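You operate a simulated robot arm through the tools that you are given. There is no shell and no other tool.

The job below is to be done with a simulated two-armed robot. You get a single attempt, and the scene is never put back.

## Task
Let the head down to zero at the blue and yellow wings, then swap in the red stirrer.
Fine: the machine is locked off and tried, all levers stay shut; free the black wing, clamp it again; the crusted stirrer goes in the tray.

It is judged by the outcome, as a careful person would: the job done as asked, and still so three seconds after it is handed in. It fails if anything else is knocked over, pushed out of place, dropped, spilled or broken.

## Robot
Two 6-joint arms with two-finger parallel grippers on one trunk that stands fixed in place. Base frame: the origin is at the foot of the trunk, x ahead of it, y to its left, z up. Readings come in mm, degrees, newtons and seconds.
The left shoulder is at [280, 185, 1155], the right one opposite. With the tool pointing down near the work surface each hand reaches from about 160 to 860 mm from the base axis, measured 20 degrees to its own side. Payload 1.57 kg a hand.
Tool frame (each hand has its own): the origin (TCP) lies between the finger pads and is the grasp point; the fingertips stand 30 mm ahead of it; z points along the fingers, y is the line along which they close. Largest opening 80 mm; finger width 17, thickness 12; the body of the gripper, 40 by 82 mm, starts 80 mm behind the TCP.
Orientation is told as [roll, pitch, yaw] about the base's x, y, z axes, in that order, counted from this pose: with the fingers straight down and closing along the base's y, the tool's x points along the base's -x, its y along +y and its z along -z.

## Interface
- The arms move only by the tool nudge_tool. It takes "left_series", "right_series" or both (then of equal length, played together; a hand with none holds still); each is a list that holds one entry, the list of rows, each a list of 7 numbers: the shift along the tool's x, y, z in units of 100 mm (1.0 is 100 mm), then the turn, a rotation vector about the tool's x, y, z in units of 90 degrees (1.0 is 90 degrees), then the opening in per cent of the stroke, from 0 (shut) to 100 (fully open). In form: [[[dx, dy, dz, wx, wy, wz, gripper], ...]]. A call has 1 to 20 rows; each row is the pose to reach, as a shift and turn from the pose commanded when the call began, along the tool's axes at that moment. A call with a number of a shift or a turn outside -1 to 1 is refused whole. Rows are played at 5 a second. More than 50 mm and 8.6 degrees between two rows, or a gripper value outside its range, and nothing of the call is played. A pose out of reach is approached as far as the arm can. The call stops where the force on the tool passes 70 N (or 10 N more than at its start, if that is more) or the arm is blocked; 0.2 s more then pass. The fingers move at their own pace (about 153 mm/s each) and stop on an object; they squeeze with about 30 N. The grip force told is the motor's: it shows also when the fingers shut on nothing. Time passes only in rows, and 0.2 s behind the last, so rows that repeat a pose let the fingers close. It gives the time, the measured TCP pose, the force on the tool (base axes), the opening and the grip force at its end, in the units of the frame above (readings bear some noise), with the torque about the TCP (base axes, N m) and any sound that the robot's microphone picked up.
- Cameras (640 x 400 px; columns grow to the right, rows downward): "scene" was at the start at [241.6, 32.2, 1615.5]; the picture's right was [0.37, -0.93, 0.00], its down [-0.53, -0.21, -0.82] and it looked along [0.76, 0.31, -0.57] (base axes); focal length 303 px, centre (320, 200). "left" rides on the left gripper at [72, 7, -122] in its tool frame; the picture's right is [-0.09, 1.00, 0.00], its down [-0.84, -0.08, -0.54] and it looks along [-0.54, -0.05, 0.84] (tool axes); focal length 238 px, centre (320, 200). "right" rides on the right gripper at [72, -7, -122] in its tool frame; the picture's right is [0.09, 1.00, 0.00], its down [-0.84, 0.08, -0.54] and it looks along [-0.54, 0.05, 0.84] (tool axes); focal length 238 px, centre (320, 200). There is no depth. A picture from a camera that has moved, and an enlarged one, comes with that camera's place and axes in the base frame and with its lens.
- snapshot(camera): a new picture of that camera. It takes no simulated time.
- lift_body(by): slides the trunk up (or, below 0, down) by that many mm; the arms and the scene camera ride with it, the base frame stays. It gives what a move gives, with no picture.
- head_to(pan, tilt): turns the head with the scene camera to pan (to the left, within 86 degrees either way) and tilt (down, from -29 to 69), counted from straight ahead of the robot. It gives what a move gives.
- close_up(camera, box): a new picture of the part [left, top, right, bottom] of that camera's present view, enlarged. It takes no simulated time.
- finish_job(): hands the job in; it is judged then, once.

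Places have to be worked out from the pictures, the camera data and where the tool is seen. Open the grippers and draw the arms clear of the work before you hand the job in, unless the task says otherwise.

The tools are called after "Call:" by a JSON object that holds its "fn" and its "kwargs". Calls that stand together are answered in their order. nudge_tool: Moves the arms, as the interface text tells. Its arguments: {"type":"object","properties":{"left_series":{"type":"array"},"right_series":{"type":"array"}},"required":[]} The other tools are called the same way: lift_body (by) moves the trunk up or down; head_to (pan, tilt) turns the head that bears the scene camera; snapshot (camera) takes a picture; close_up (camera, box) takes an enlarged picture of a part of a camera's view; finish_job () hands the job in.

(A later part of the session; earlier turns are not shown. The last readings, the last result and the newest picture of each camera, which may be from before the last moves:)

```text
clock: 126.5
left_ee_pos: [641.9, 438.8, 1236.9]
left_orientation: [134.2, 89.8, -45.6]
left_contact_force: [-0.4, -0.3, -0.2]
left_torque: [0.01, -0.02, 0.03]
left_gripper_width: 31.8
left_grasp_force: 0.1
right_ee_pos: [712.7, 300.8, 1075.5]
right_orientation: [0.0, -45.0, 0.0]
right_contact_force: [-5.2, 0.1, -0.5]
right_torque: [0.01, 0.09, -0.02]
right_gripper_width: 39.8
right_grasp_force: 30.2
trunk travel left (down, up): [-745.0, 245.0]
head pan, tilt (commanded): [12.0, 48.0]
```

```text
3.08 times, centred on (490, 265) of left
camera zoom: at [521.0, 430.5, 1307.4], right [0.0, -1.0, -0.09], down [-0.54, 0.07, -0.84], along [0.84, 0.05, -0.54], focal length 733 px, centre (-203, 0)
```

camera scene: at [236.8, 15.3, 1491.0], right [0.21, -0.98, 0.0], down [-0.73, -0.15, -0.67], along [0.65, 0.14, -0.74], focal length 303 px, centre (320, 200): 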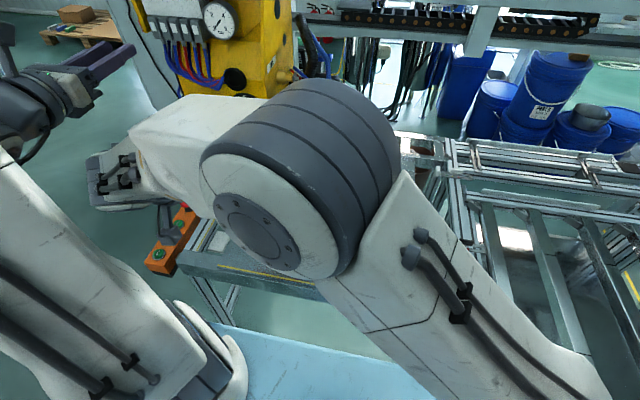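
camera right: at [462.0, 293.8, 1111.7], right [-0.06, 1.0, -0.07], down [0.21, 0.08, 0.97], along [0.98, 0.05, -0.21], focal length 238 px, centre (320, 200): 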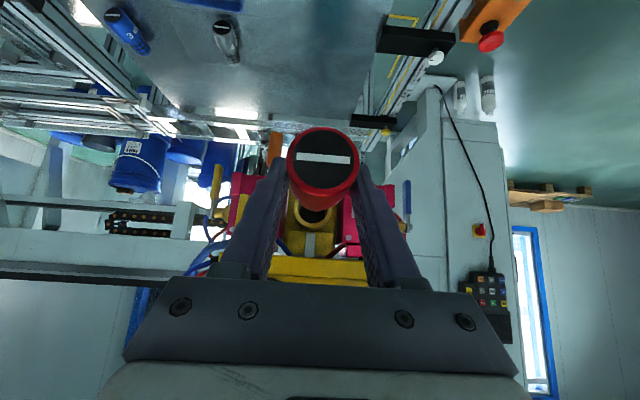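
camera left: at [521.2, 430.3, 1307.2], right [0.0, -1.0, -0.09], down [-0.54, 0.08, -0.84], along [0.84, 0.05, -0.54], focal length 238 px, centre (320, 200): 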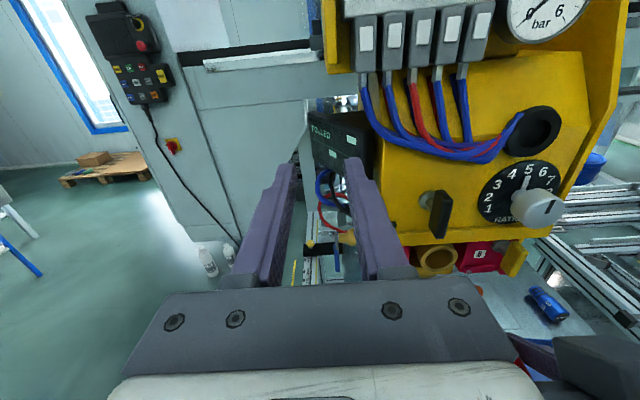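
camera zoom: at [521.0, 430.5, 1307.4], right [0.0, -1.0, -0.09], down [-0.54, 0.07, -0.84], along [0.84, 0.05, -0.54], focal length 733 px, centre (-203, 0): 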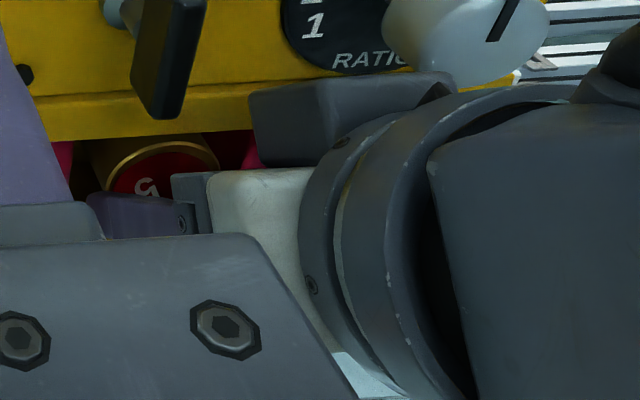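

A first contact shows, 5 N along x, right where the seat should be. I push 2 mm more to seat it firmly.

Call:
{"fn": "nudge_tool", "kwargs": {"right_series": [[[-0.007, 0, 0.007, 0, 0, 0, 0], [-0.014, 0, 0.014, 0, 0, 0, 0], [-0.014, 0, 0.014, 0, 0, 0, 0]]]}}

Call:
{"fn": "close_up", "kwargs": {"camera": "right", "box": [240, 110, 400, 280]}}

Call:
{"fn": "close_up", "kwargs": {"camera": "left", "box": [390, 200, 590, 330]}}

```text
clock: 127.3
left_ee_pos: [642.1, 438.7, 1236.2]
left_orientation: [156.9, 90.0, -22.9]
left_contact_force: [0.4, 0.2, -0.7]
left_torque: [0.0, 0.01, 0.0]
left_gripper_width: 32.2
left_grasp_force: 0.0
right_ee_pos: [712.3, 301.2, 1074.7]
right_orientation: [0.0, -44.9, 0.0]
right_contact_force: [-19.7, -2.4, 0.8]
right_torque: [-0.1, 0.23, 0.05]
right_gripper_width: 39.9
right_grasp_force: 29.7
trunk travel left (down, up): [-745.0, 245.0]
head pan, tilt (commanded): [12.0, 48.0]
```

```text
2.35 times, centred on (320, 195) of right
camera zoom: at [573.4, 295.0, 1110.5], right [-0.06, 1.0, -0.07], down [0.21, 0.08, 0.97], along [0.98, 0.05, -0.21], focal length 561 px, centre (320, 212)
```

zoom: 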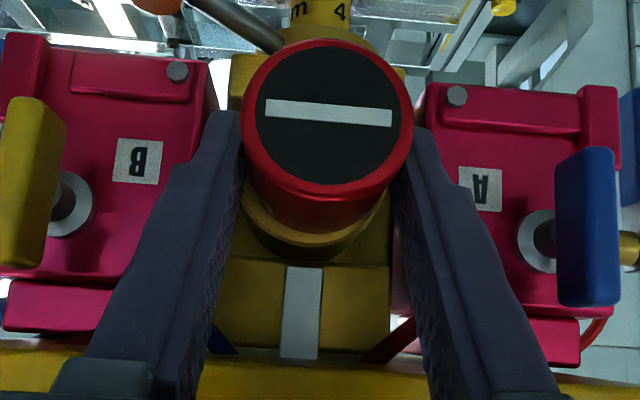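

```text
3.08 times, centred on (490, 265) of left
camera zoom: at [520.0, 430.4, 1307.8], right [0.0, -1.0, -0.09], down [-0.54, 0.07, -0.84], along [0.84, 0.05, -0.54], focal length 733 px, centre (-203, 0)
```

zoom: 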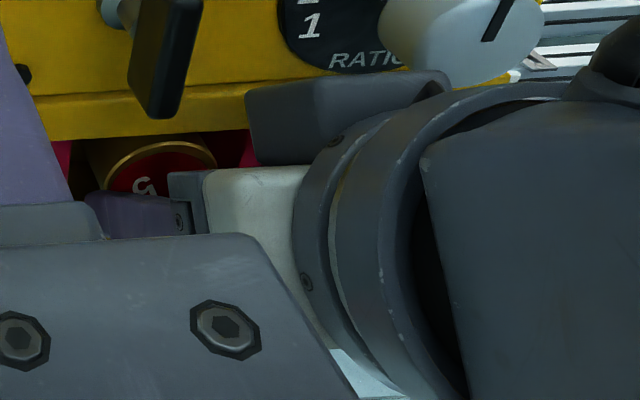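

The push reads 20 N and it no longer advances, so the red stirrer is seated with its slot end at x≈696, as the old one was. I ease off 1 mm and open the fingers gently.

Call:
{"fn": "nudge_tool", "kwargs": {"right_series": [[[0.01, 0, -0.01, 0, 0, 0, 0], [0.01, 0, -0.01, 0, 0, 0, 54], [0.01, 0, -0.01, 0, 0, 0, 58], [0.01, 0, -0.01, 0, 0, 0, 64], [0.01, 0, -0.01, 0, 0, 0, 70]]]}}

Call:
{"fn": "close_up", "kwargs": {"camera": "right", "box": [240, 110, 400, 280]}}

```text
clock: 128.5
left_ee_pos: [643.4, 438.8, 1235.8]
left_orientation: [130.4, 90.0, -49.5]
left_contact_force: [-0.3, -0.1, 0.5]
left_torque: [-0.01, 0.01, -0.01]
left_gripper_width: 32.0
left_grasp_force: 0.1
right_ee_pos: [712.8, 301.1, 1074.5]
right_orientation: [0.0, -45.2, -0.1]
right_contact_force: [-0.6, 0.3, -0.2]
right_torque: [0.0, -0.01, 0.0]
right_gripper_width: 56.2
right_grasp_force: 0.0
trunk travel left (down, up): [-745.0, 245.0]
head pan, tilt (commanded): [12.0, 48.0]
```

```text
2.35 times, centred on (320, 195) of right
camera zoom: at [574.4, 294.2, 1110.5], right [-0.06, 1.0, -0.07], down [0.21, 0.08, 0.98], along [0.98, 0.05, -0.21], focal length 561 px, centre (320, 212)
```

zoom: 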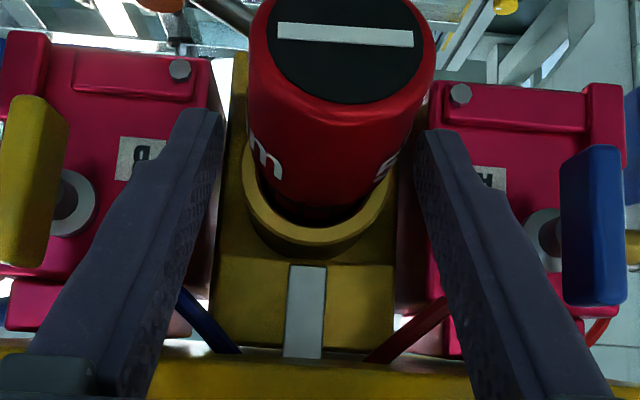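

On release the red stirrer sagged at its slot end and came out a few millimetres, because the clean stirrer is a loose fit until clamped. I hold still for one short row to see whether it is stable before deciding how to re-grip it.

Call:
{"fn": "nudge_tool", "kwargs": {"right_series": [[[0, 0, 0, 0, 0, 0, 70]]]}}

Call:
{"fn": "close_up", "kwargs": {"camera": "right", "box": [240, 110, 400, 280]}}

Call:
{"fn": "snapshot", "kwargs": {"camera": "right"}}

```text
clock: 128.9
left_ee_pos: [642.3, 437.3, 1235.5]
left_orientation: [124.9, 90.0, -54.7]
left_contact_force: [-0.5, 0.9, 0.3]
left_torque: [0.0, -0.01, 0.01]
left_gripper_width: 32.0
left_grasp_force: 0.0
right_ee_pos: [712.8, 300.7, 1074.5]
right_orientation: [0.0, -44.9, -0.1]
right_contact_force: [-0.4, -0.2, 0.8]
right_torque: [-0.01, 0.0, 0.02]
right_gripper_width: 55.7
right_grasp_force: 0.1
trunk travel left (down, up): [-745.0, 245.0]
head pan, tilt (commanded): [12.0, 48.0]
```

```text
2.35 times, centred on (320, 195) of right
camera zoom: at [573.9, 294.4, 1110.2], right [-0.06, 1.0, -0.07], down [0.21, 0.08, 0.97], along [0.98, 0.05, -0.21], focal length 561 px, centre (320, 212)
```

zoom: 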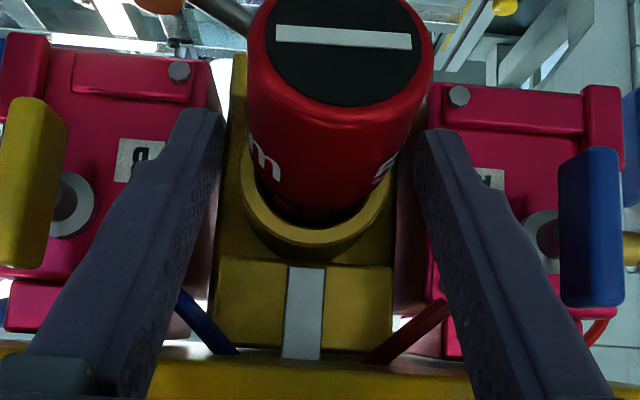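

```text
taken
camera right: at [573.9, 294.4, 1110.2], right [-0.06, 1.0, -0.07], down [0.21, 0.08, 0.97], along [0.98, 0.05, -0.21], focal length 238 px, centre (320, 200)
```

right: 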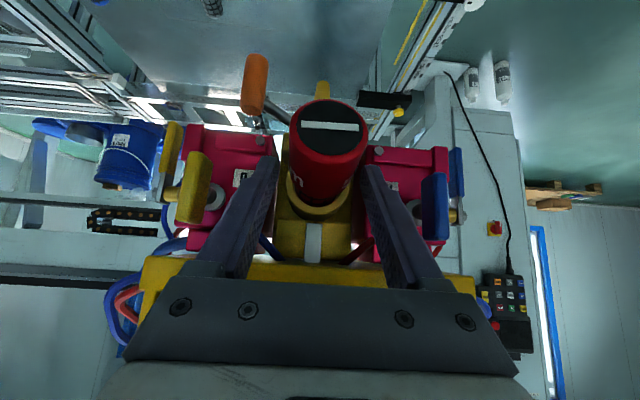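

It is stable: nothing moved. I will re-grip it with the hand level from the front, so the left hand has room to clamp the black wing while the right holds the stirrer seated. First I back the open hand straight out.

Call:
{"fn": "nudge_tool", "kwargs": {"right_series": [[[0, 0, 0, 0, 0, 0, 75], [0.1, 0, -0.1, 0, 0, 0, 75], [0.2, 0, -0.2, 0, 0, 0, 75], [0.3, 0, -0.3, 0, 0, 0, 75], [0.4, 0, -0.4, 0, 0, 0, 75], [0.5, 0, -0.5, 0, 0, 0, 75], [0.6, 0, -0.6, 0, 0, 0, 75], [0.7, 0, -0.7, 0, 0, 0, 75]]]}}

Call:
{"fn": "close_up", "kwargs": {"camera": "right", "box": [220, 90, 420, 260]}}

Call:
{"fn": "close_up", "kwargs": {"camera": "left", "box": [390, 200, 590, 330]}}

```text
clock: 130.7
left_ee_pos: [643.4, 438.6, 1236.3]
left_orientation: [124.1, 90.1, -55.8]
left_contact_force: [0.1, -0.4, -0.7]
left_torque: [0.0, -0.02, -0.01]
left_gripper_width: 31.8
left_grasp_force: 0.0
right_ee_pos: [614.2, 300.3, 1074.5]
right_orientation: [0.0, -44.9, -0.1]
right_contact_force: [-0.2, 0.0, -0.4]
right_torque: [-0.01, -0.01, 0.03]
right_gripper_width: 60.0
right_grasp_force: 0.0
trunk travel left (down, up): [-745.0, 245.0]
head pan, tilt (commanded): [12.0, 48.0]
```

```text
2.35 times, centred on (320, 175) of right
camera zoom: at [474.8, 294.1, 1110.4], right [-0.06, 1.0, -0.07], down [0.21, 0.08, 0.98], along [0.98, 0.05, -0.21], focal length 561 px, centre (320, 259)
```

zoom: 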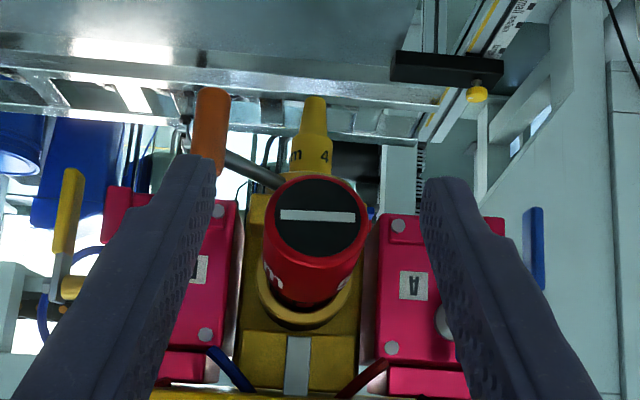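

```text
3.08 times, centred on (490, 265) of left
camera zoom: at [521.3, 430.4, 1307.3], right [0.0, -1.0, -0.09], down [-0.54, 0.07, -0.84], along [0.84, 0.05, -0.54], focal length 733 px, centre (-203, 0)
```

zoom: 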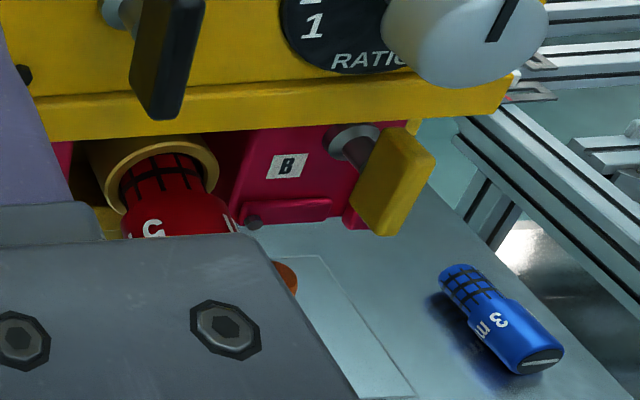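

The red stirrer hangs stably in the sleeve, tilted about 7° with its slot end near (680, 302, 1050). I swing the right hand from 45° down to about 7° nose-up, in line with the stirrer and short of it.

Call:
{"fn": "nudge_tool", "kwargs": {"right_series": [[[0.017, 0.002, 0.039, 0, -0.072, 0, 75], [0.035, 0.004, 0.077, 0, -0.144, 0, 75], [0.052, 0.006, 0.116, 0, -0.217, 0, 75], [0.069, 0.009, 0.154, 0, -0.289, 0, 75], [0.086, 0.011, 0.193, 0, -0.361, 0, 75], [0.104, 0.013, 0.231, 0, -0.433, 0, 75], [0.121, 0.015, 0.27, 0, -0.506, 0, 75], [0.138, 0.017, 0.308, 0, -0.578, 0, 75]]]}}

Call:
{"fn": "snapshot", "kwargs": {"camera": "right"}}

Call:
{"fn": "snapshot", "kwargs": {"camera": "left"}}

Call:
{"fn": "snapshot", "kwargs": {"camera": "scene"}}

```text
clock: 132.5
left_ee_pos: [642.0, 438.6, 1235.3]
left_orientation: [84.7, 89.9, -95.1]
left_contact_force: [0.8, -0.2, 0.5]
left_torque: [0.02, 0.01, -0.03]
left_gripper_width: 31.8
left_grasp_force: 0.1
right_ee_pos: [640.2, 296.7, 1061.0]
right_orientation: [166.5, -82.2, -168.1]
right_contact_force: [-0.4, 0.1, 0.5]
right_torque: [0.01, 0.02, 0.0]
right_gripper_width: 59.7
right_grasp_force: 0.1
trunk travel left (down, up): [-745.0, 245.0]
head pan, tilt (commanded): [12.0, 48.0]
```

```text
taken
camera right: at [526.1, 296.4, 972.6], right [0.04, 1.0, -0.06], down [-0.65, 0.07, 0.76], along [0.76, 0.01, 0.65], focal length 238 px, centre (320, 200)
```

right: 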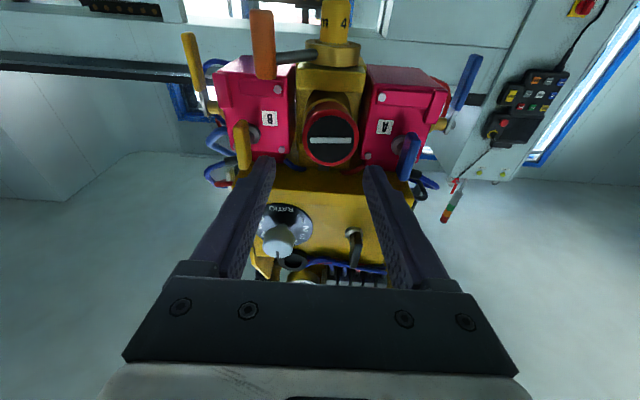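

```text
taken
camera left: at [521.3, 430.7, 1306.8], right [0.0, -1.0, -0.09], down [-0.54, 0.07, -0.84], along [0.84, 0.05, -0.54], focal length 238 px, centre (320, 200)
```

left: 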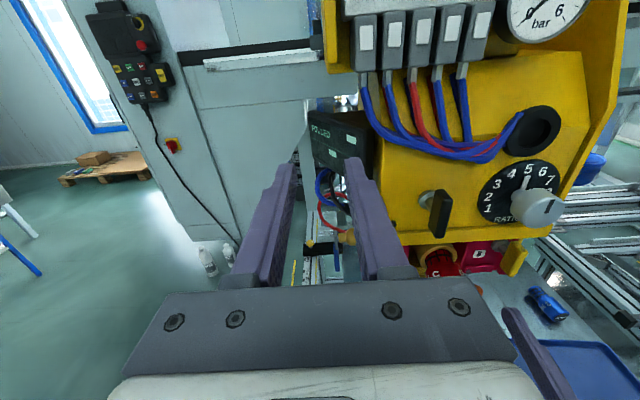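

```text
taken
camera scene: at [236.9, 15.4, 1491.0], right [0.21, -0.98, 0.0], down [-0.73, -0.15, -0.67], along [0.65, 0.14, -0.74], focal length 303 px, centre (320, 200)
```

scene: 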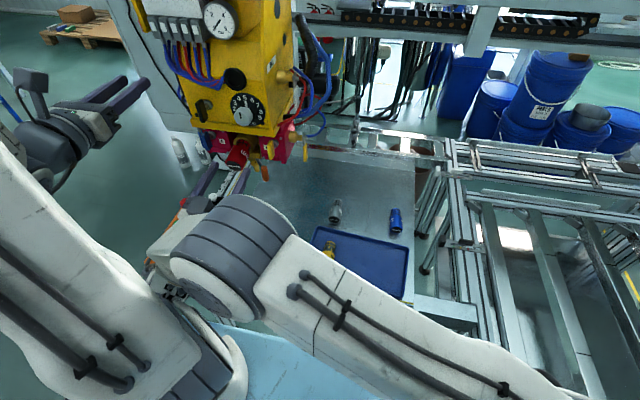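

The reading is still off the target by some 15–20 mm, perhaps because the arm is still settling. I hold one row and read again.

Call:
{"fn": "nudge_tool", "kwargs": {"right_series": [[[0, 0, 0, 0, 0, 0, 75], [0, 0, 0, 0, 0, 0, 75]]]}}

Call:
{"fn": "snapshot", "kwargs": {"camera": "right"}}

```text
clock: 133.1
left_ee_pos: [642.3, 437.3, 1234.4]
left_orientation: [118.7, 89.9, -61.1]
left_contact_force: [0.1, -0.1, -0.1]
left_torque: [0.01, 0.02, 0.0]
left_gripper_width: 32.1
left_grasp_force: 0.0
right_ee_pos: [638.4, 297.5, 1059.3]
right_orientation: [167.1, -82.4, -168.8]
right_contact_force: [0.2, -0.9, 0.9]
right_torque: [-0.02, 0.0, -0.03]
right_gripper_width: 59.9
right_grasp_force: 0.1
trunk travel left (down, up): [-745.0, 245.0]
head pan, tilt (commanded): [12.0, 48.0]
```

```text
taken
camera right: at [525.9, 296.0, 971.7], right [0.04, 1.0, -0.06], down [-0.64, 0.07, 0.76], along [0.76, 0.01, 0.65], focal length 238 px, centre (320, 200)
```

right: 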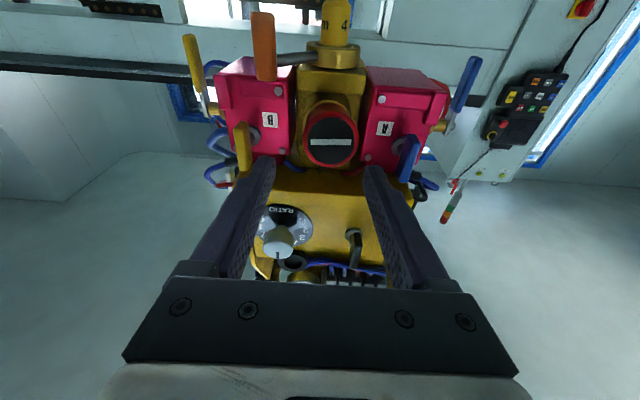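

It is creeping toward the target, so I give it a few more rows to settle.

Call:
{"fn": "nudge_tool", "kwargs": {"right_series": [[[0, 0, 0, 0, 0, 0, 75], [0, 0, 0, 0, 0, 0, 75], [0, 0, 0, 0, 0, 0, 75], [0, 0, 0, 0, 0, 0, 75], [0, 0, 0, 0, 0, 0, 75]]]}}

```text
clock: 134.3
left_ee_pos: [642.2, 439.4, 1235.9]
left_orientation: [123.8, 90.1, -56.0]
left_contact_force: [0.0, -0.4, -0.3]
left_torque: [0.04, -0.03, 0.0]
left_gripper_width: 32.0
left_grasp_force: 0.1
right_ee_pos: [639.6, 295.0, 1058.1]
right_orientation: [168.0, -82.3, -169.7]
right_contact_force: [0.6, -0.7, 0.3]
right_torque: [-0.01, -0.03, 0.03]
right_gripper_width: 59.9
right_grasp_force: 0.1
trunk travel left (down, up): [-745.0, 245.0]
head pan, tilt (commanded): [12.0, 48.0]
```

The hand is settled about 15 mm off in position, with no force at the wrist. I look at whether the right elbow is up against the left arm.

Call:
{"fn": "head_to", "kwargs": {"pan": 35, "tilt": 50}}

Call:
{"fn": "snapshot", "kwargs": {"camera": "scene"}}

Call:
{"fn": "close_up", "kwargs": {"camera": "right", "box": [240, 60, 420, 200]}}

```text
clock: 135.1
left_ee_pos: [644.6, 438.5, 1234.9]
left_orientation: [119.1, 90.0, -60.7]
left_contact_force: [0.6, 0.5, -0.1]
left_torque: [-0.03, 0.01, 0.01]
left_gripper_width: 32.3
left_grasp_force: 0.1
right_ee_pos: [641.5, 295.9, 1057.5]
right_orientation: [168.7, -82.4, -170.5]
right_contact_force: [-0.1, 0.2, -0.6]
right_torque: [-0.02, 0.0, 0.0]
right_gripper_width: 59.9
right_grasp_force: 0.1
trunk travel left (down, up): [-745.0, 245.0]
head pan, tilt (commanded): [35.0, 50.0]
```

```text
taken
camera scene: at [222.8, 43.1, 1488.3], right [0.57, -0.82, 0.0], down [-0.63, -0.44, -0.64], along [0.53, 0.37, -0.77], focal length 303 px, centre (320, 200)
```

scene: 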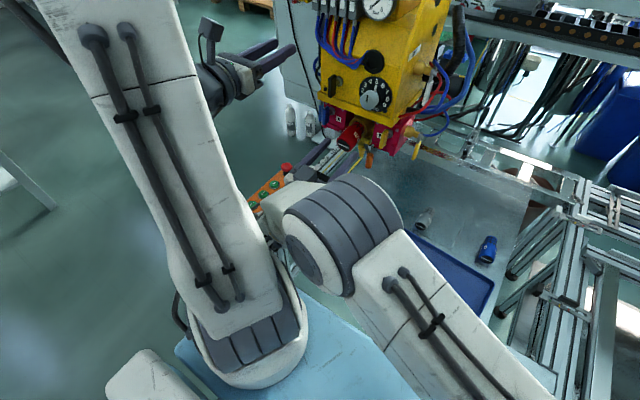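

```text
2.86 times, centred on (330, 130) of right
camera zoom: at [526.2, 295.0, 969.7], right [0.04, 1.0, -0.07], down [-0.64, 0.08, 0.76], along [0.76, 0.01, 0.64], focal length 681 px, centre (291, 400)
```

zoom: 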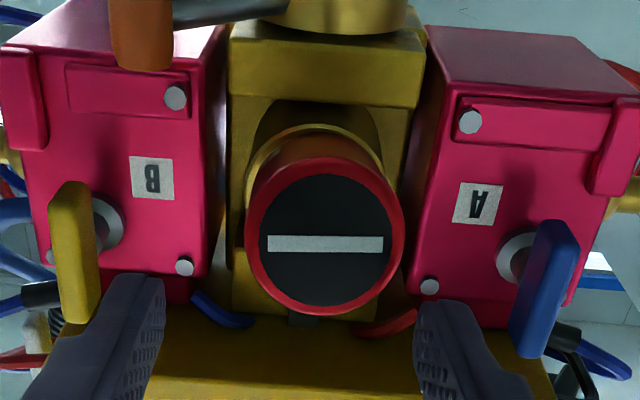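

The right forearm leans against the left arm in this pose, which explains the offset. I will instead take the stirrer from the right-front with fingers above and below, which keeps the arms apart and also levels the stirrer. First I move the right hand away to the right and level it.

Call:
{"fn": "nudge_tool", "kwargs": {"right_series": [[[0, -0.12, -0.01, 0, 0.01, 0, 75], [0, -0.24, -0.02, 0, 0.02, 0, 75], [0, -0.36, -0.03, 0, 0.03, 0, 75], [0, -0.48, -0.04, 0, 0.04, 0, 75], [0, -0.6, -0.05, 0, 0.05, 0, 75], [0, -0.72, -0.06, 0, 0.06, 0, 75], [0, -0.84, -0.07, 0, 0.07, 0, 75], [0, -0.96, -0.08, 0, 0.078, 0, 75]]]}}

Call:
{"fn": "snapshot", "kwargs": {"camera": "scene"}}

Call:
{"fn": "snapshot", "kwargs": {"camera": "right"}}

```text
clock: 136.9
left_ee_pos: [642.8, 437.9, 1235.7]
left_orientation: [124.3, 90.1, -55.6]
left_contact_force: [0.1, -0.1, 0.7]
left_torque: [-0.03, -0.05, -0.01]
left_gripper_width: 31.7
left_grasp_force: 0.1
right_ee_pos: [627.4, 204.6, 1045.6]
right_orientation: [108.8, -89.0, -109.9]
right_contact_force: [0.7, -0.9, -0.1]
right_torque: [0.0, 0.04, -0.01]
right_gripper_width: 60.0
right_grasp_force: 0.1
trunk travel left (down, up): [-745.0, 245.0]
head pan, tilt (commanded): [35.0, 50.0]
```

```text
taken
camera scene: at [222.8, 43.2, 1488.3], right [0.57, -0.82, 0.0], down [-0.63, -0.44, -0.64], along [0.53, 0.37, -0.77], focal length 303 px, centre (320, 200)
```

scene: 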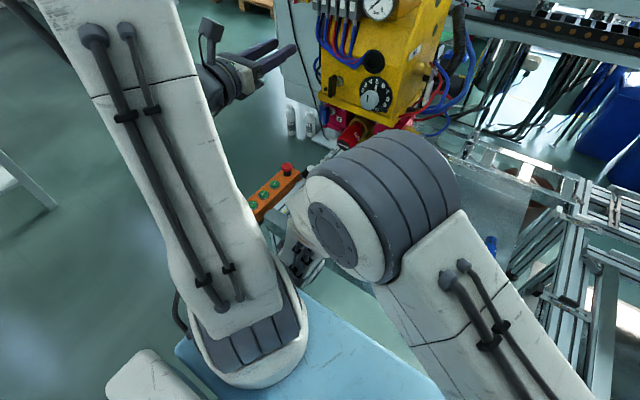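

```text
taken
camera right: at [502.8, 201.0, 973.4], right [0.02, 1.0, -0.08], down [-0.55, 0.08, 0.83], along [0.84, 0.02, 0.55], focal length 238 px, centre (320, 200)
```

right: 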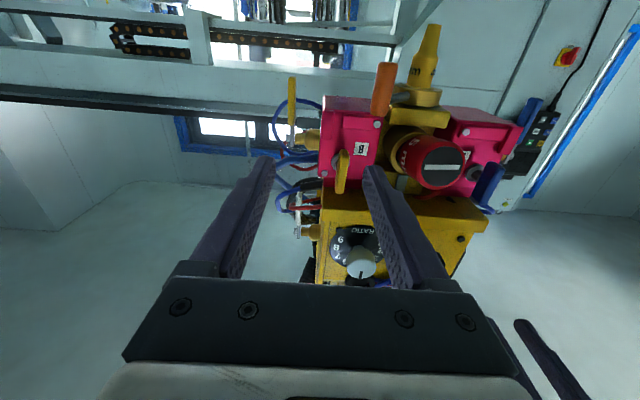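

Free of the left arm now. I roll the right hand -90°, so its fingers close vertically, while shifting a bit further right.

Call:
{"fn": "nudge_tool", "kwargs": {"right_series": [[[0, -0.04, 0, 0, 0, -0.085, 75], [0, -0.08, 0, 0, 0, -0.17, 75], [0, -0.12, 0, 0, 0, -0.255, 75], [0, -0.16, 0, 0, 0, -0.34, 75], [0, -0.2, 0, 0, 0, -0.425, 75], [0, -0.24, 0, 0, 0, -0.51, 75]]]}}

Call:
{"fn": "snapshot", "kwargs": {"camera": "scene"}}

```text
clock: 138.3
left_ee_pos: [642.9, 438.1, 1236.2]
left_orientation: [125.8, 90.0, -54.0]
left_contact_force: [-0.1, 0.4, -0.5]
left_torque: [0.0, -0.03, 0.01]
left_gripper_width: 31.9
left_grasp_force: 0.1
right_ee_pos: [626.2, 182.3, 1046.2]
right_orientation: [-90.6, -45.1, 89.2]
right_contact_force: [0.1, -0.5, -0.5]
right_torque: [0.02, 0.02, -0.01]
right_gripper_width: 59.9
right_grasp_force: 0.0
trunk travel left (down, up): [-745.0, 245.0]
head pan, tilt (commanded): [35.0, 50.0]
```

```text
taken
camera scene: at [222.8, 43.2, 1488.3], right [0.57, -0.82, 0.0], down [-0.63, -0.44, -0.64], along [0.53, 0.37, -0.77], focal length 303 px, centre (320, 200)
```

scene: 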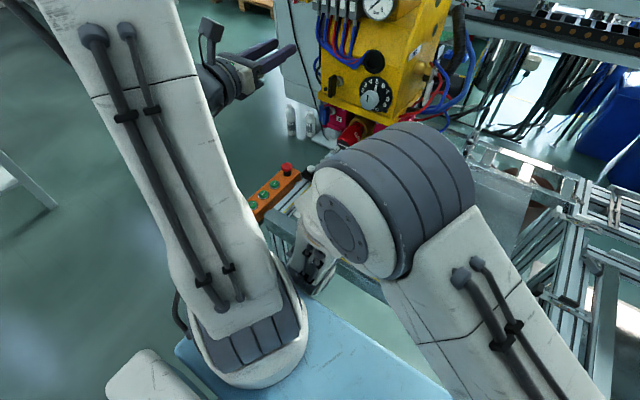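

Good. I complete the roll (another 45°) in place.

Call:
{"fn": "nudge_tool", "kwargs": {"right_series": [[[0, 0, 0, 0, 0, -0.085, 75], [0, 0, 0, 0, 0, -0.17, 75], [0, 0, 0, 0, 0, -0.255, 75], [0, 0, 0, 0, 0, -0.34, 75], [0, 0, 0, 0, 0, -0.425, 75], [0, 0, 0, 0, 0, -0.5, 75], [0, 0, 0, 0, 0, -0.5, 75]]]}}

Call:
{"fn": "snapshot", "kwargs": {"camera": "right"}}

```text
clock: 139.9
left_ee_pos: [643.2, 438.5, 1235.7]
left_orientation: [126.8, 89.9, -53.0]
left_contact_force: [0.3, -0.1, -0.5]
left_torque: [0.03, 0.03, 0.0]
left_gripper_width: 32.2
left_grasp_force: 0.0
right_ee_pos: [626.9, 181.3, 1045.8]
right_orientation: [-90.4, 0.0, 88.9]
right_contact_force: [-0.1, 0.1, -0.1]
right_torque: [-0.02, 0.03, -0.02]
right_gripper_width: 60.1
right_grasp_force: 0.0
trunk travel left (down, up): [-745.0, 245.0]
head pan, tilt (commanded): [35.0, 50.0]
```

```text
taken
camera right: at [501.0, 111.5, 1052.3], right [0.0, -0.09, -1.0], down [-0.52, 0.85, -0.08], along [0.85, 0.52, -0.05], focal length 238 px, centre (320, 200)
```

right: 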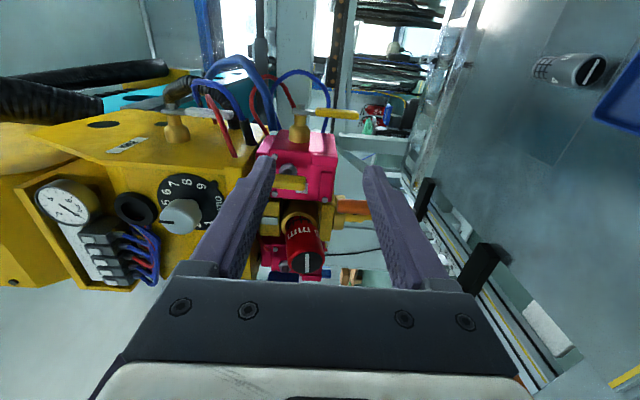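

Now I yaw the right hand 46° so it points toward the stirrer from the right-front.

Call:
{"fn": "nudge_tool", "kwargs": {"right_series": [[[0, 0, 0, 0, -0.08, 0, 80], [0, 0, 0, 0, -0.16, 0, 80], [0, 0, 0, 0, -0.24, 0, 80], [0, 0, 0, 0, -0.32, 0, 80], [0, 0, 0, 0, -0.4, 0, 80], [0, 0, 0, 0, -0.48, 0, 80], [0, 0, 0, 0, -0.511, 0, 80]]]}}

Call:
{"fn": "snapshot", "kwargs": {"camera": "right"}}

Call:
{"fn": "snapshot", "kwargs": {"camera": "scene"}}

```text
clock: 141.5
left_ee_pos: [642.9, 438.3, 1236.1]
left_orientation: [134.0, 89.9, -45.6]
left_contact_force: [0.1, 0.7, 0.0]
left_torque: [-0.02, 0.02, 0.02]
left_gripper_width: 32.1
left_grasp_force: 0.0
right_ee_pos: [574.0, 207.5, 1041.5]
right_orientation: [-89.4, 0.6, 134.5]
right_contact_force: [-0.6, -0.2, -0.1]
right_torque: [-0.02, -0.01, -0.03]
right_gripper_width: 63.8
right_grasp_force: 0.0
right hand out of reach, approached as far as the arm can: row 6, 7
trunk travel left (down, up): [-745.0, 245.0]
head pan, tilt (commanded): [35.0, 50.0]
```

```text
taken
camera right: at [535.6, 71.6, 1051.1], right [0.07, -0.08, -0.99], down [-0.97, 0.22, -0.08], along [0.22, 0.97, -0.07], focal length 238 px, centre (320, 200)
```

right: 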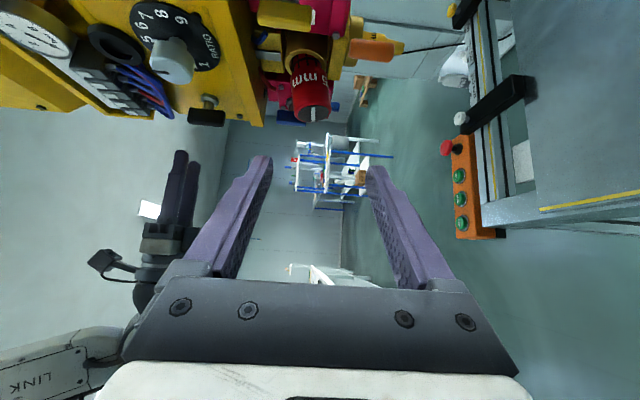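

```text
taken
camera scene: at [222.5, 43.3, 1488.4], right [0.57, -0.82, 0.0], down [-0.63, -0.44, -0.64], along [0.53, 0.37, -0.77], focal length 303 px, centre (320, 200)
```

scene: 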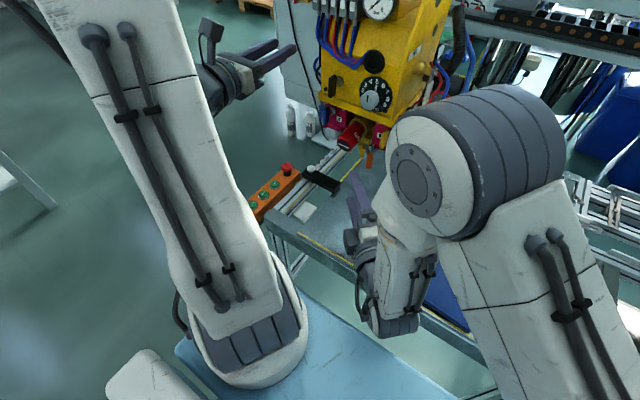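

The orientation is reached (44.5° yaw) but the hand drew back to (574, 208). I move it forward and left along a safe line toward the pre-grasp point (639, 244, 1053) and see whether it follows.

Call:
{"fn": "nudge_tool", "kwargs": {"right_series": [[[0.041, -0.023, 0.143, 0, 0, 0, 80], [0.082, -0.046, 0.286, 0, 0, 0, 80], [0.122, -0.069, 0.429, 0, 0, 0, 80], [0.163, -0.092, 0.572, 0, 0, 0, 80], [0.204, -0.115, 0.715, 0, 0, 0, 80]]]}}

Call:
{"fn": "snapshot", "kwargs": {"camera": "right"}}

Call:
{"fn": "snapshot", "kwargs": {"camera": "scene"}}

```text
clock: 142.7
left_ee_pos: [642.7, 438.1, 1235.9]
left_orientation: [123.2, 89.9, -56.7]
left_contact_force: [-0.7, 0.2, -0.9]
left_torque: [-0.01, -0.04, -0.02]
left_gripper_width: 32.0
left_grasp_force: 0.0
right_ee_pos: [607.7, 264.5, 1053.0]
right_orientation: [-89.3, 0.7, 134.4]
right_contact_force: [-0.2, 0.9, -0.5]
right_torque: [0.0, -0.04, 0.03]
right_gripper_width: 64.1
right_grasp_force: 0.0
right hand out of reach, approached as far as the arm can: row 1, 2, 3, 4, 5
trunk travel left (down, up): [-745.0, 245.0]
head pan, tilt (commanded): [35.0, 50.0]
```

```text
taken
camera right: at [569.0, 128.8, 1062.8], right [0.06, -0.08, -0.99], down [-0.97, 0.22, -0.08], along [0.22, 0.97, -0.07], focal length 238 px, centre (320, 200)
```

right: 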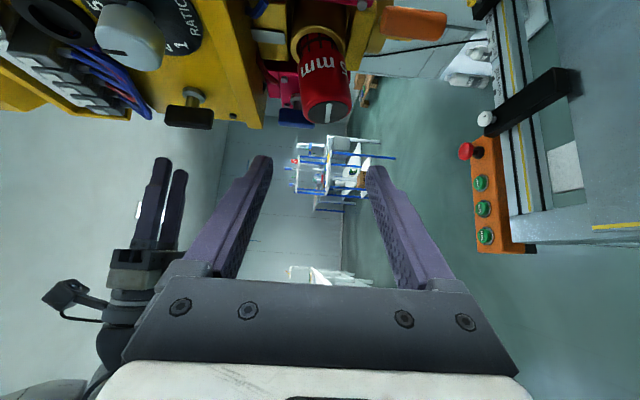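

```text
taken
camera scene: at [222.9, 43.0, 1488.3], right [0.57, -0.82, 0.0], down [-0.63, -0.44, -0.64], along [0.53, 0.37, -0.77], focal length 303 px, centre (320, 200)
```

scene: 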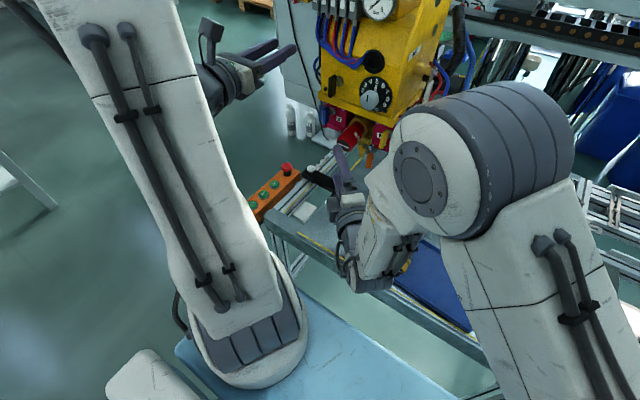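

At 45° the wrist runs out of range, so I reduce the yaw to 30° and go to the corresponding pre-grasp point at about (626, 261, 1053).

Call:
{"fn": "nudge_tool", "kwargs": {"right_series": [[[0.03, 0, 0.02, 0, 0.05, 0, 80], [0.07, 0, 0.05, 0, 0.1, 0, 80], [0.11, 0, 0.08, 0, 0.14, 0, 80], [0.155, 0, 0.104, 0, 0.161, 0, 80], [0.155, 0, 0.104, 0, 0.161, 0, 80]]]}}

Call:
{"fn": "snapshot", "kwargs": {"camera": "right"}}

Call:
{"fn": "snapshot", "kwargs": {"camera": "scene"}}

Call:
{"fn": "snapshot", "kwargs": {"camera": "left"}}

```text
clock: 143.9
left_ee_pos: [643.2, 439.4, 1236.6]
left_orientation: [127.1, 89.9, -52.7]
left_contact_force: [0.6, -0.1, -0.4]
left_torque: [-0.01, -0.02, 0.01]
left_gripper_width: 31.7
left_grasp_force: 0.0
right_ee_pos: [626.4, 262.3, 1054.5]
right_orientation: [-89.5, 0.7, 121.4]
right_contact_force: [-0.9, 0.0, 0.3]
right_torque: [0.0, -0.05, 0.0]
right_gripper_width: 64.0
right_grasp_force: 0.0
trunk travel left (down, up): [-745.0, 245.0]
head pan, tilt (commanded): [35.0, 50.0]
```

```text
taken
camera right: at [557.4, 137.9, 1062.2], right [0.05, -0.09, -0.99], down [-0.9, 0.43, -0.08], along [0.44, 0.9, -0.06], focal length 238 px, centre (320, 200)
```

right: 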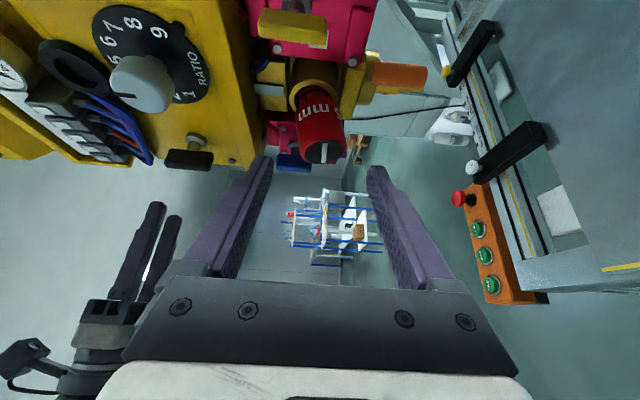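

```text
taken
camera scene: at [222.8, 43.2, 1488.3], right [0.57, -0.82, 0.0], down [-0.63, -0.44, -0.64], along [0.53, 0.37, -0.77], focal length 303 px, centre (320, 200)
```

scene: 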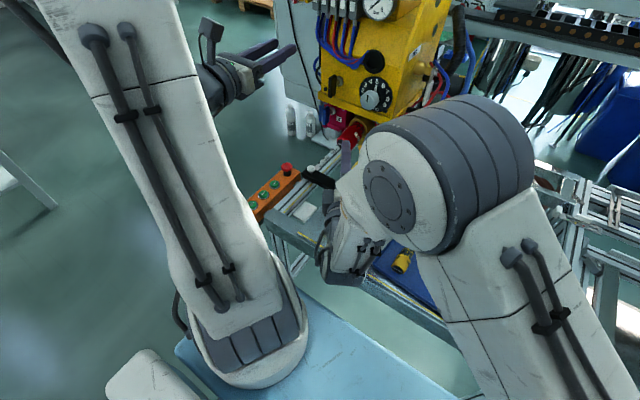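

```text
taken
camera left: at [521.2, 430.4, 1307.3], right [0.0, -1.0, -0.09], down [-0.54, 0.07, -0.84], along [0.84, 0.05, -0.54], focal length 238 px, centre (320, 200)
```

left: 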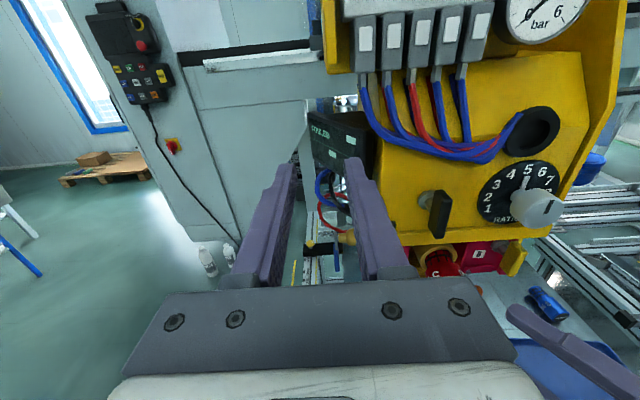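

Reached exactly, with yaw 31°. I zoom from here to see how the drooping stirrer lies between the two fingers.

Call:
{"fn": "close_up", "kwargs": {"camera": "right", "box": [240, 40, 400, 200]}}

Call:
{"fn": "close_up", "kwargs": {"camera": "left", "box": [390, 200, 640, 370]}}

```text
2.50 times, centred on (320, 120) of right
camera zoom: at [557.4, 137.9, 1062.2], right [0.05, -0.09, -0.99], down [-0.9, 0.43, -0.08], along [0.44, 0.9, -0.06], focal length 596 px, centre (320, 400)
```

zoom: 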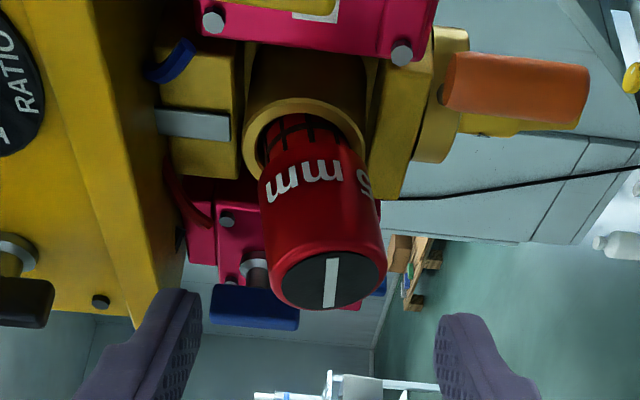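

```text
2.35 times, centred on (515, 285) of left
camera zoom: at [521.2, 430.4, 1307.3], right [0.0, -1.0, -0.09], down [-0.54, 0.07, -0.84], along [0.84, 0.05, -0.54], focal length 561 px, centre (-139, 0)
```

zoom: 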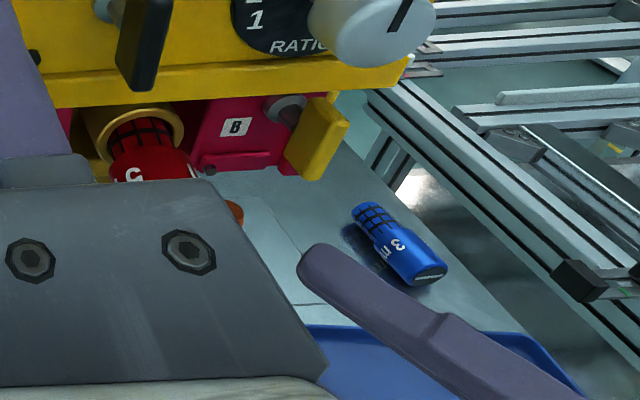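

The two fingers straddle the stirrer's height well. I slide in along the tool axis 69 mm so the pads come over and under the body.

Call:
{"fn": "nudge_tool", "kwargs": {"right_series": [[[0.006, 0, 0.138, 0, 0, 0, 80], [0.012, 0, 0.275, 0, 0, 0, 80], [0.017, 0, 0.413, 0, 0, 0, 80], [0.023, 0, 0.55, 0, 0, 0, 80], [0.029, 0, 0.688, 0, 0, 0, 80], [0.029, 0, 0.688, 0, 0, 0, 80]]]}}

Call:
{"fn": "close_up", "kwargs": {"camera": "right", "box": [220, 40, 420, 220]}}

Call:
{"fn": "close_up", "kwargs": {"camera": "left", "box": [390, 200, 590, 330]}}

```text
clock: 145.3
left_ee_pos: [642.6, 439.0, 1235.1]
left_orientation: [121.0, 90.0, -58.8]
left_contact_force: [0.5, 0.2, 0.7]
left_torque: [-0.02, -0.03, 0.02]
left_gripper_width: 31.8
left_grasp_force: 0.2
right_ee_pos: [686.0, 295.9, 1053.4]
right_orientation: [-89.5, 0.8, 121.4]
right_contact_force: [0.2, 0.2, -0.3]
right_torque: [-0.02, -0.01, -0.02]
right_gripper_width: 63.9
right_grasp_force: 0.0
trunk travel left (down, up): [-745.0, 245.0]
head pan, tilt (commanded): [35.0, 50.0]
```

```text
2.22 times, centred on (320, 130) of right
camera zoom: at [618.0, 171.7, 1062.4], right [0.05, -0.1, -0.99], down [-0.9, 0.43, -0.08], along [0.44, 0.9, -0.06], focal length 530 px, centre (320, 356)
```

zoom: 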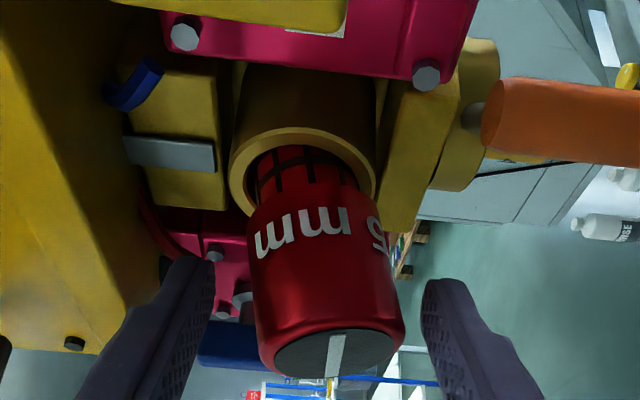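

```text
3.08 times, centred on (490, 265) of left
camera zoom: at [521.3, 430.4, 1307.3], right [0.0, -1.0, -0.09], down [-0.54, 0.07, -0.84], along [0.84, 0.05, -0.54], focal length 733 px, centre (-203, 0)
```

zoom: 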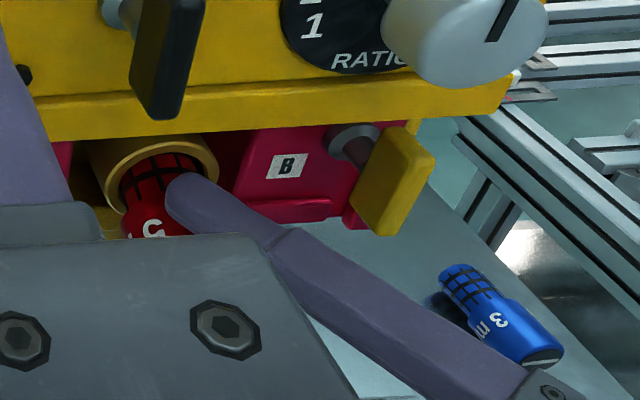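

The body lies between the pads, about 3 mm low. I raise the hand 4.5 mm and close in small steps, so the lower finger lifts and levels the stirrer gently.

Call:
{"fn": "nudge_tool", "kwargs": {"right_series": [[[0, -0.045, 0, 0, 0, 0, 80], [0, -0.045, 0, 0, 0, 0, 72], [0, -0.045, 0, 0, 0, 0, 66], [0, -0.045, 0, 0, 0, 0, 62], [0, -0.045, 0, 0, 0, 0, 59], [0, -0.045, 0, 0, 0, 0, 57], [0, -0.045, 0, 0, 0, 0, 55], [0, -0.045, 0, 0, 0, 0, 53], [0, -0.045, 0, 0, 0, 0, 51]]]}}

Call:
{"fn": "close_up", "kwargs": {"camera": "right", "box": [220, 40, 420, 220]}}

```text
clock: 147.3
left_ee_pos: [642.3, 438.6, 1235.8]
left_orientation: [127.1, 90.0, -52.7]
left_contact_force: [0.8, 0.0, -0.4]
left_torque: [-0.04, 0.03, 0.0]
left_gripper_width: 32.1
left_grasp_force: 0.1
right_ee_pos: [685.2, 295.8, 1058.7]
right_orientation: [-89.6, 0.8, 121.4]
right_contact_force: [0.2, -0.4, 1.5]
right_torque: [0.0, -0.04, 0.01]
right_gripper_width: 41.3
right_grasp_force: 0.1
trunk travel left (down, up): [-745.0, 245.0]
head pan, tilt (commanded): [35.0, 50.0]
```

```text
2.22 times, centred on (320, 130) of right
camera zoom: at [617.6, 171.4, 1066.9], right [0.05, -0.09, -0.99], down [-0.9, 0.43, -0.08], along [0.44, 0.9, -0.06], focal length 530 px, centre (320, 356)
```

zoom: 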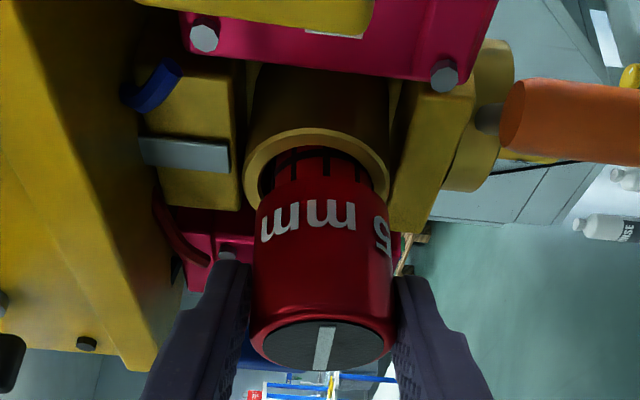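

It has been lifted and now looks level between the pads, and it even slid slightly inward. I close fully.

Call:
{"fn": "nudge_tool", "kwargs": {"right_series": [[[0, 0, 0, 0, 0, 0, 49.5], [0, 0, 0, 0, 0, 0, 48], [0, 0, 0, 0, 0, 0, 0], [0, 0, 0, 0, 0, 0, 0]]]}}

Call:
{"fn": "close_up", "kwargs": {"camera": "right", "box": [220, 40, 420, 220]}}

Call:
{"fn": "close_up", "kwargs": {"camera": "left", "box": [390, 200, 590, 330]}}

```text
clock: 148.3
left_ee_pos: [642.8, 438.2, 1235.6]
left_orientation: [135.9, 90.0, -43.8]
left_contact_force: [-0.5, 0.2, -0.7]
left_torque: [-0.01, 0.04, 0.0]
left_gripper_width: 31.8
left_grasp_force: 0.0
right_ee_pos: [686.6, 296.6, 1058.6]
right_orientation: [-89.8, 0.8, 121.4]
right_contact_force: [0.2, -0.2, 3.4]
right_torque: [-0.02, -0.31, 0.04]
right_gripper_width: 38.4
right_grasp_force: 29.6
trunk travel left (down, up): [-745.0, 245.0]
head pan, tilt (commanded): [35.0, 50.0]
```

```text
2.22 times, centred on (320, 130) of right
camera zoom: at [617.5, 171.6, 1067.5], right [0.05, -0.09, -0.99], down [-0.9, 0.43, -0.09], along [0.44, 0.9, -0.06], focal length 530 px, centre (320, 356)
```

zoom: 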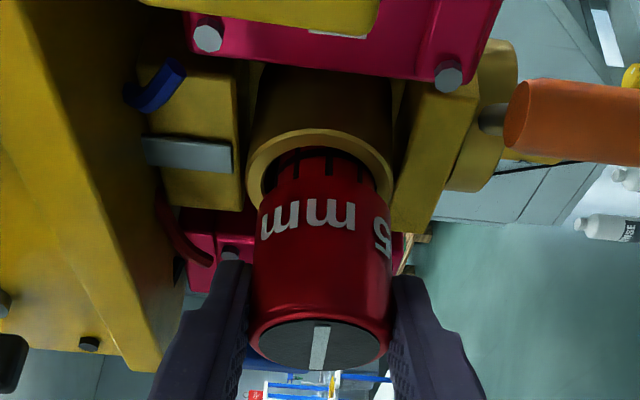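

```text
3.08 times, centred on (490, 265) of left
camera zoom: at [521.1, 430.3, 1307.4], right [0.0, -1.0, -0.09], down [-0.54, 0.07, -0.84], along [0.84, 0.05, -0.54], focal length 733 px, centre (-203, 0)
```

zoom: 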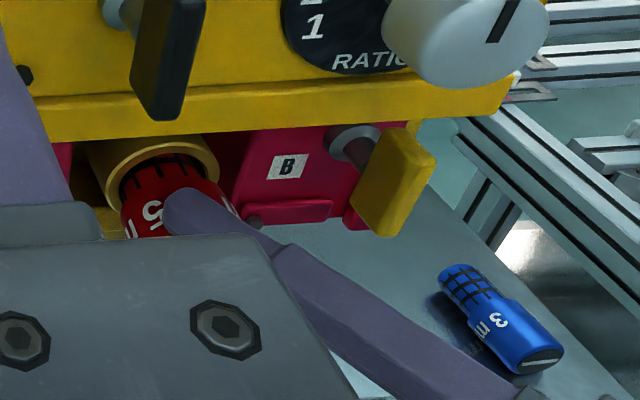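

It is held level. Its slot end is at x≈685, so about 13 mm remains. I push it in along +x by 8 mm, with a slight 1.5 mm lift onto the bore axis.

Call:
{"fn": "nudge_tool", "kwargs": {"right_series": [[[0.01, -0.004, 0.017, 0, 0, 0, 0], [0.021, -0.008, 0.034, 0, 0, 0, 0], [0.031, -0.012, 0.051, 0, 0, 0, 0], [0.042, -0.015, 0.068, 0, 0, 0, 0], [0.042, -0.015, 0.068, 0, 0, 0, 0]]]}}

Call:
{"fn": "close_up", "kwargs": {"camera": "right", "box": [220, 40, 420, 220]}}

Call:
{"fn": "close_up", "kwargs": {"camera": "left", "box": [390, 200, 590, 330]}}

```text
clock: 149.5
left_ee_pos: [642.3, 437.9, 1236.7]
left_orientation: [142.9, 89.8, -36.8]
left_contact_force: [0.2, 0.2, -1.0]
left_torque: [0.02, -0.02, -0.01]
left_gripper_width: 31.8
left_grasp_force: 0.0
right_ee_pos: [692.6, 296.0, 1060.1]
right_orientation: [-89.5, 0.7, 121.5]
right_contact_force: [-4.2, 0.0, 3.3]
right_torque: [0.02, -0.21, 0.03]
right_gripper_width: 38.3
right_grasp_force: 30.2
trunk travel left (down, up): [-745.0, 245.0]
head pan, tilt (commanded): [35.0, 50.0]
```

```text
2.22 times, centred on (320, 130) of right
camera zoom: at [625.0, 171.7, 1068.2], right [0.05, -0.09, -0.99], down [-0.9, 0.43, -0.08], along [0.44, 0.9, -0.06], focal length 530 px, centre (320, 356)
```

zoom: 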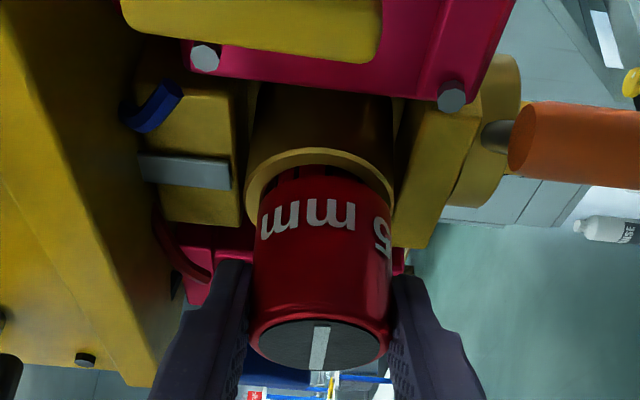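

```text
3.08 times, centred on (490, 265) of left
camera zoom: at [520.9, 430.3, 1307.5], right [0.0, -1.0, -0.09], down [-0.54, 0.07, -0.84], along [0.84, 0.05, -0.54], focal length 733 px, centre (-203, 0)
```

zoom: 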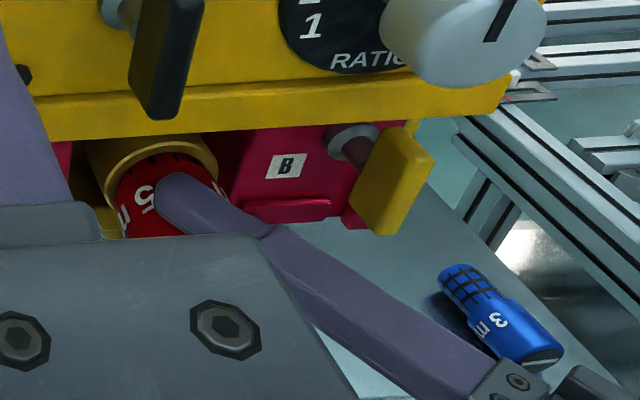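

Only a sliver of mesh is still visible. I push the last few millimetres in 1 mm rows.

Call:
{"fn": "nudge_tool", "kwargs": {"right_series": [[[0.006, 0, 0.009, 0, 0, 0, 0], [0.011, 0, 0.017, 0, 0, 0, 0], [0.016, 0, 0.026, 0, 0, 0, 0], [0.021, 0, 0.034, 0, 0, 0, 0], [0.026, 0, 0.043, 0, 0, 0, 0]]]}}

Call:
{"fn": "close_up", "kwargs": {"camera": "right", "box": [220, 40, 420, 220]}}

Call:
{"fn": "close_up", "kwargs": {"camera": "left", "box": [390, 200, 590, 330]}}

```text
clock: 150.7
left_ee_pos: [641.4, 438.0, 1236.9]
left_orientation: [171.6, 89.9, -8.2]
left_contact_force: [0.3, -0.7, -0.5]
left_torque: [0.01, 0.02, -0.01]
left_gripper_width: 31.9
left_grasp_force: 0.0
right_ee_pos: [696.8, 295.5, 1059.0]
right_orientation: [-89.5, 0.9, 121.6]
right_contact_force: [-23.5, -7.5, 4.9]
right_torque: [0.04, -0.39, -0.25]
right_gripper_width: 38.6
right_grasp_force: 29.5
trunk travel left (down, up): [-745.0, 245.0]
head pan, tilt (commanded): [35.0, 50.0]
```

```text
2.22 times, centred on (320, 130) of right
camera zoom: at [628.4, 171.5, 1068.3], right [0.05, -0.1, -0.99], down [-0.9, 0.43, -0.09], along [0.43, 0.9, -0.07], focal length 530 px, centre (320, 356)
```

zoom: 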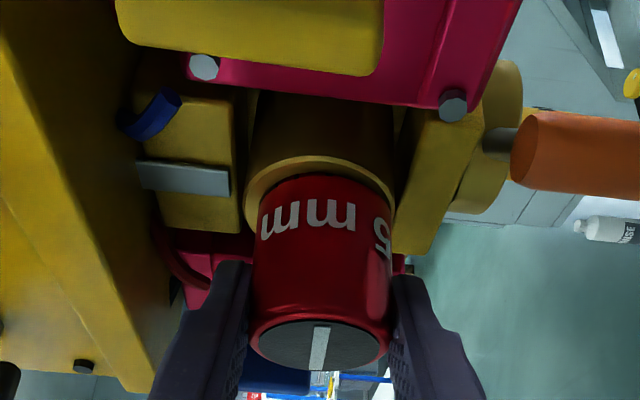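

```text
3.08 times, centred on (490, 265) of left
camera zoom: at [519.7, 429.9, 1308.1], right [0.0, -1.0, -0.09], down [-0.54, 0.07, -0.84], along [0.84, 0.05, -0.54], focal length 733 px, centre (-203, 0)
```

zoom: 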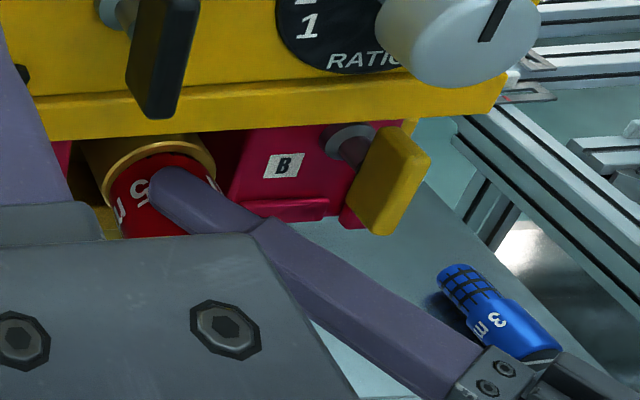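

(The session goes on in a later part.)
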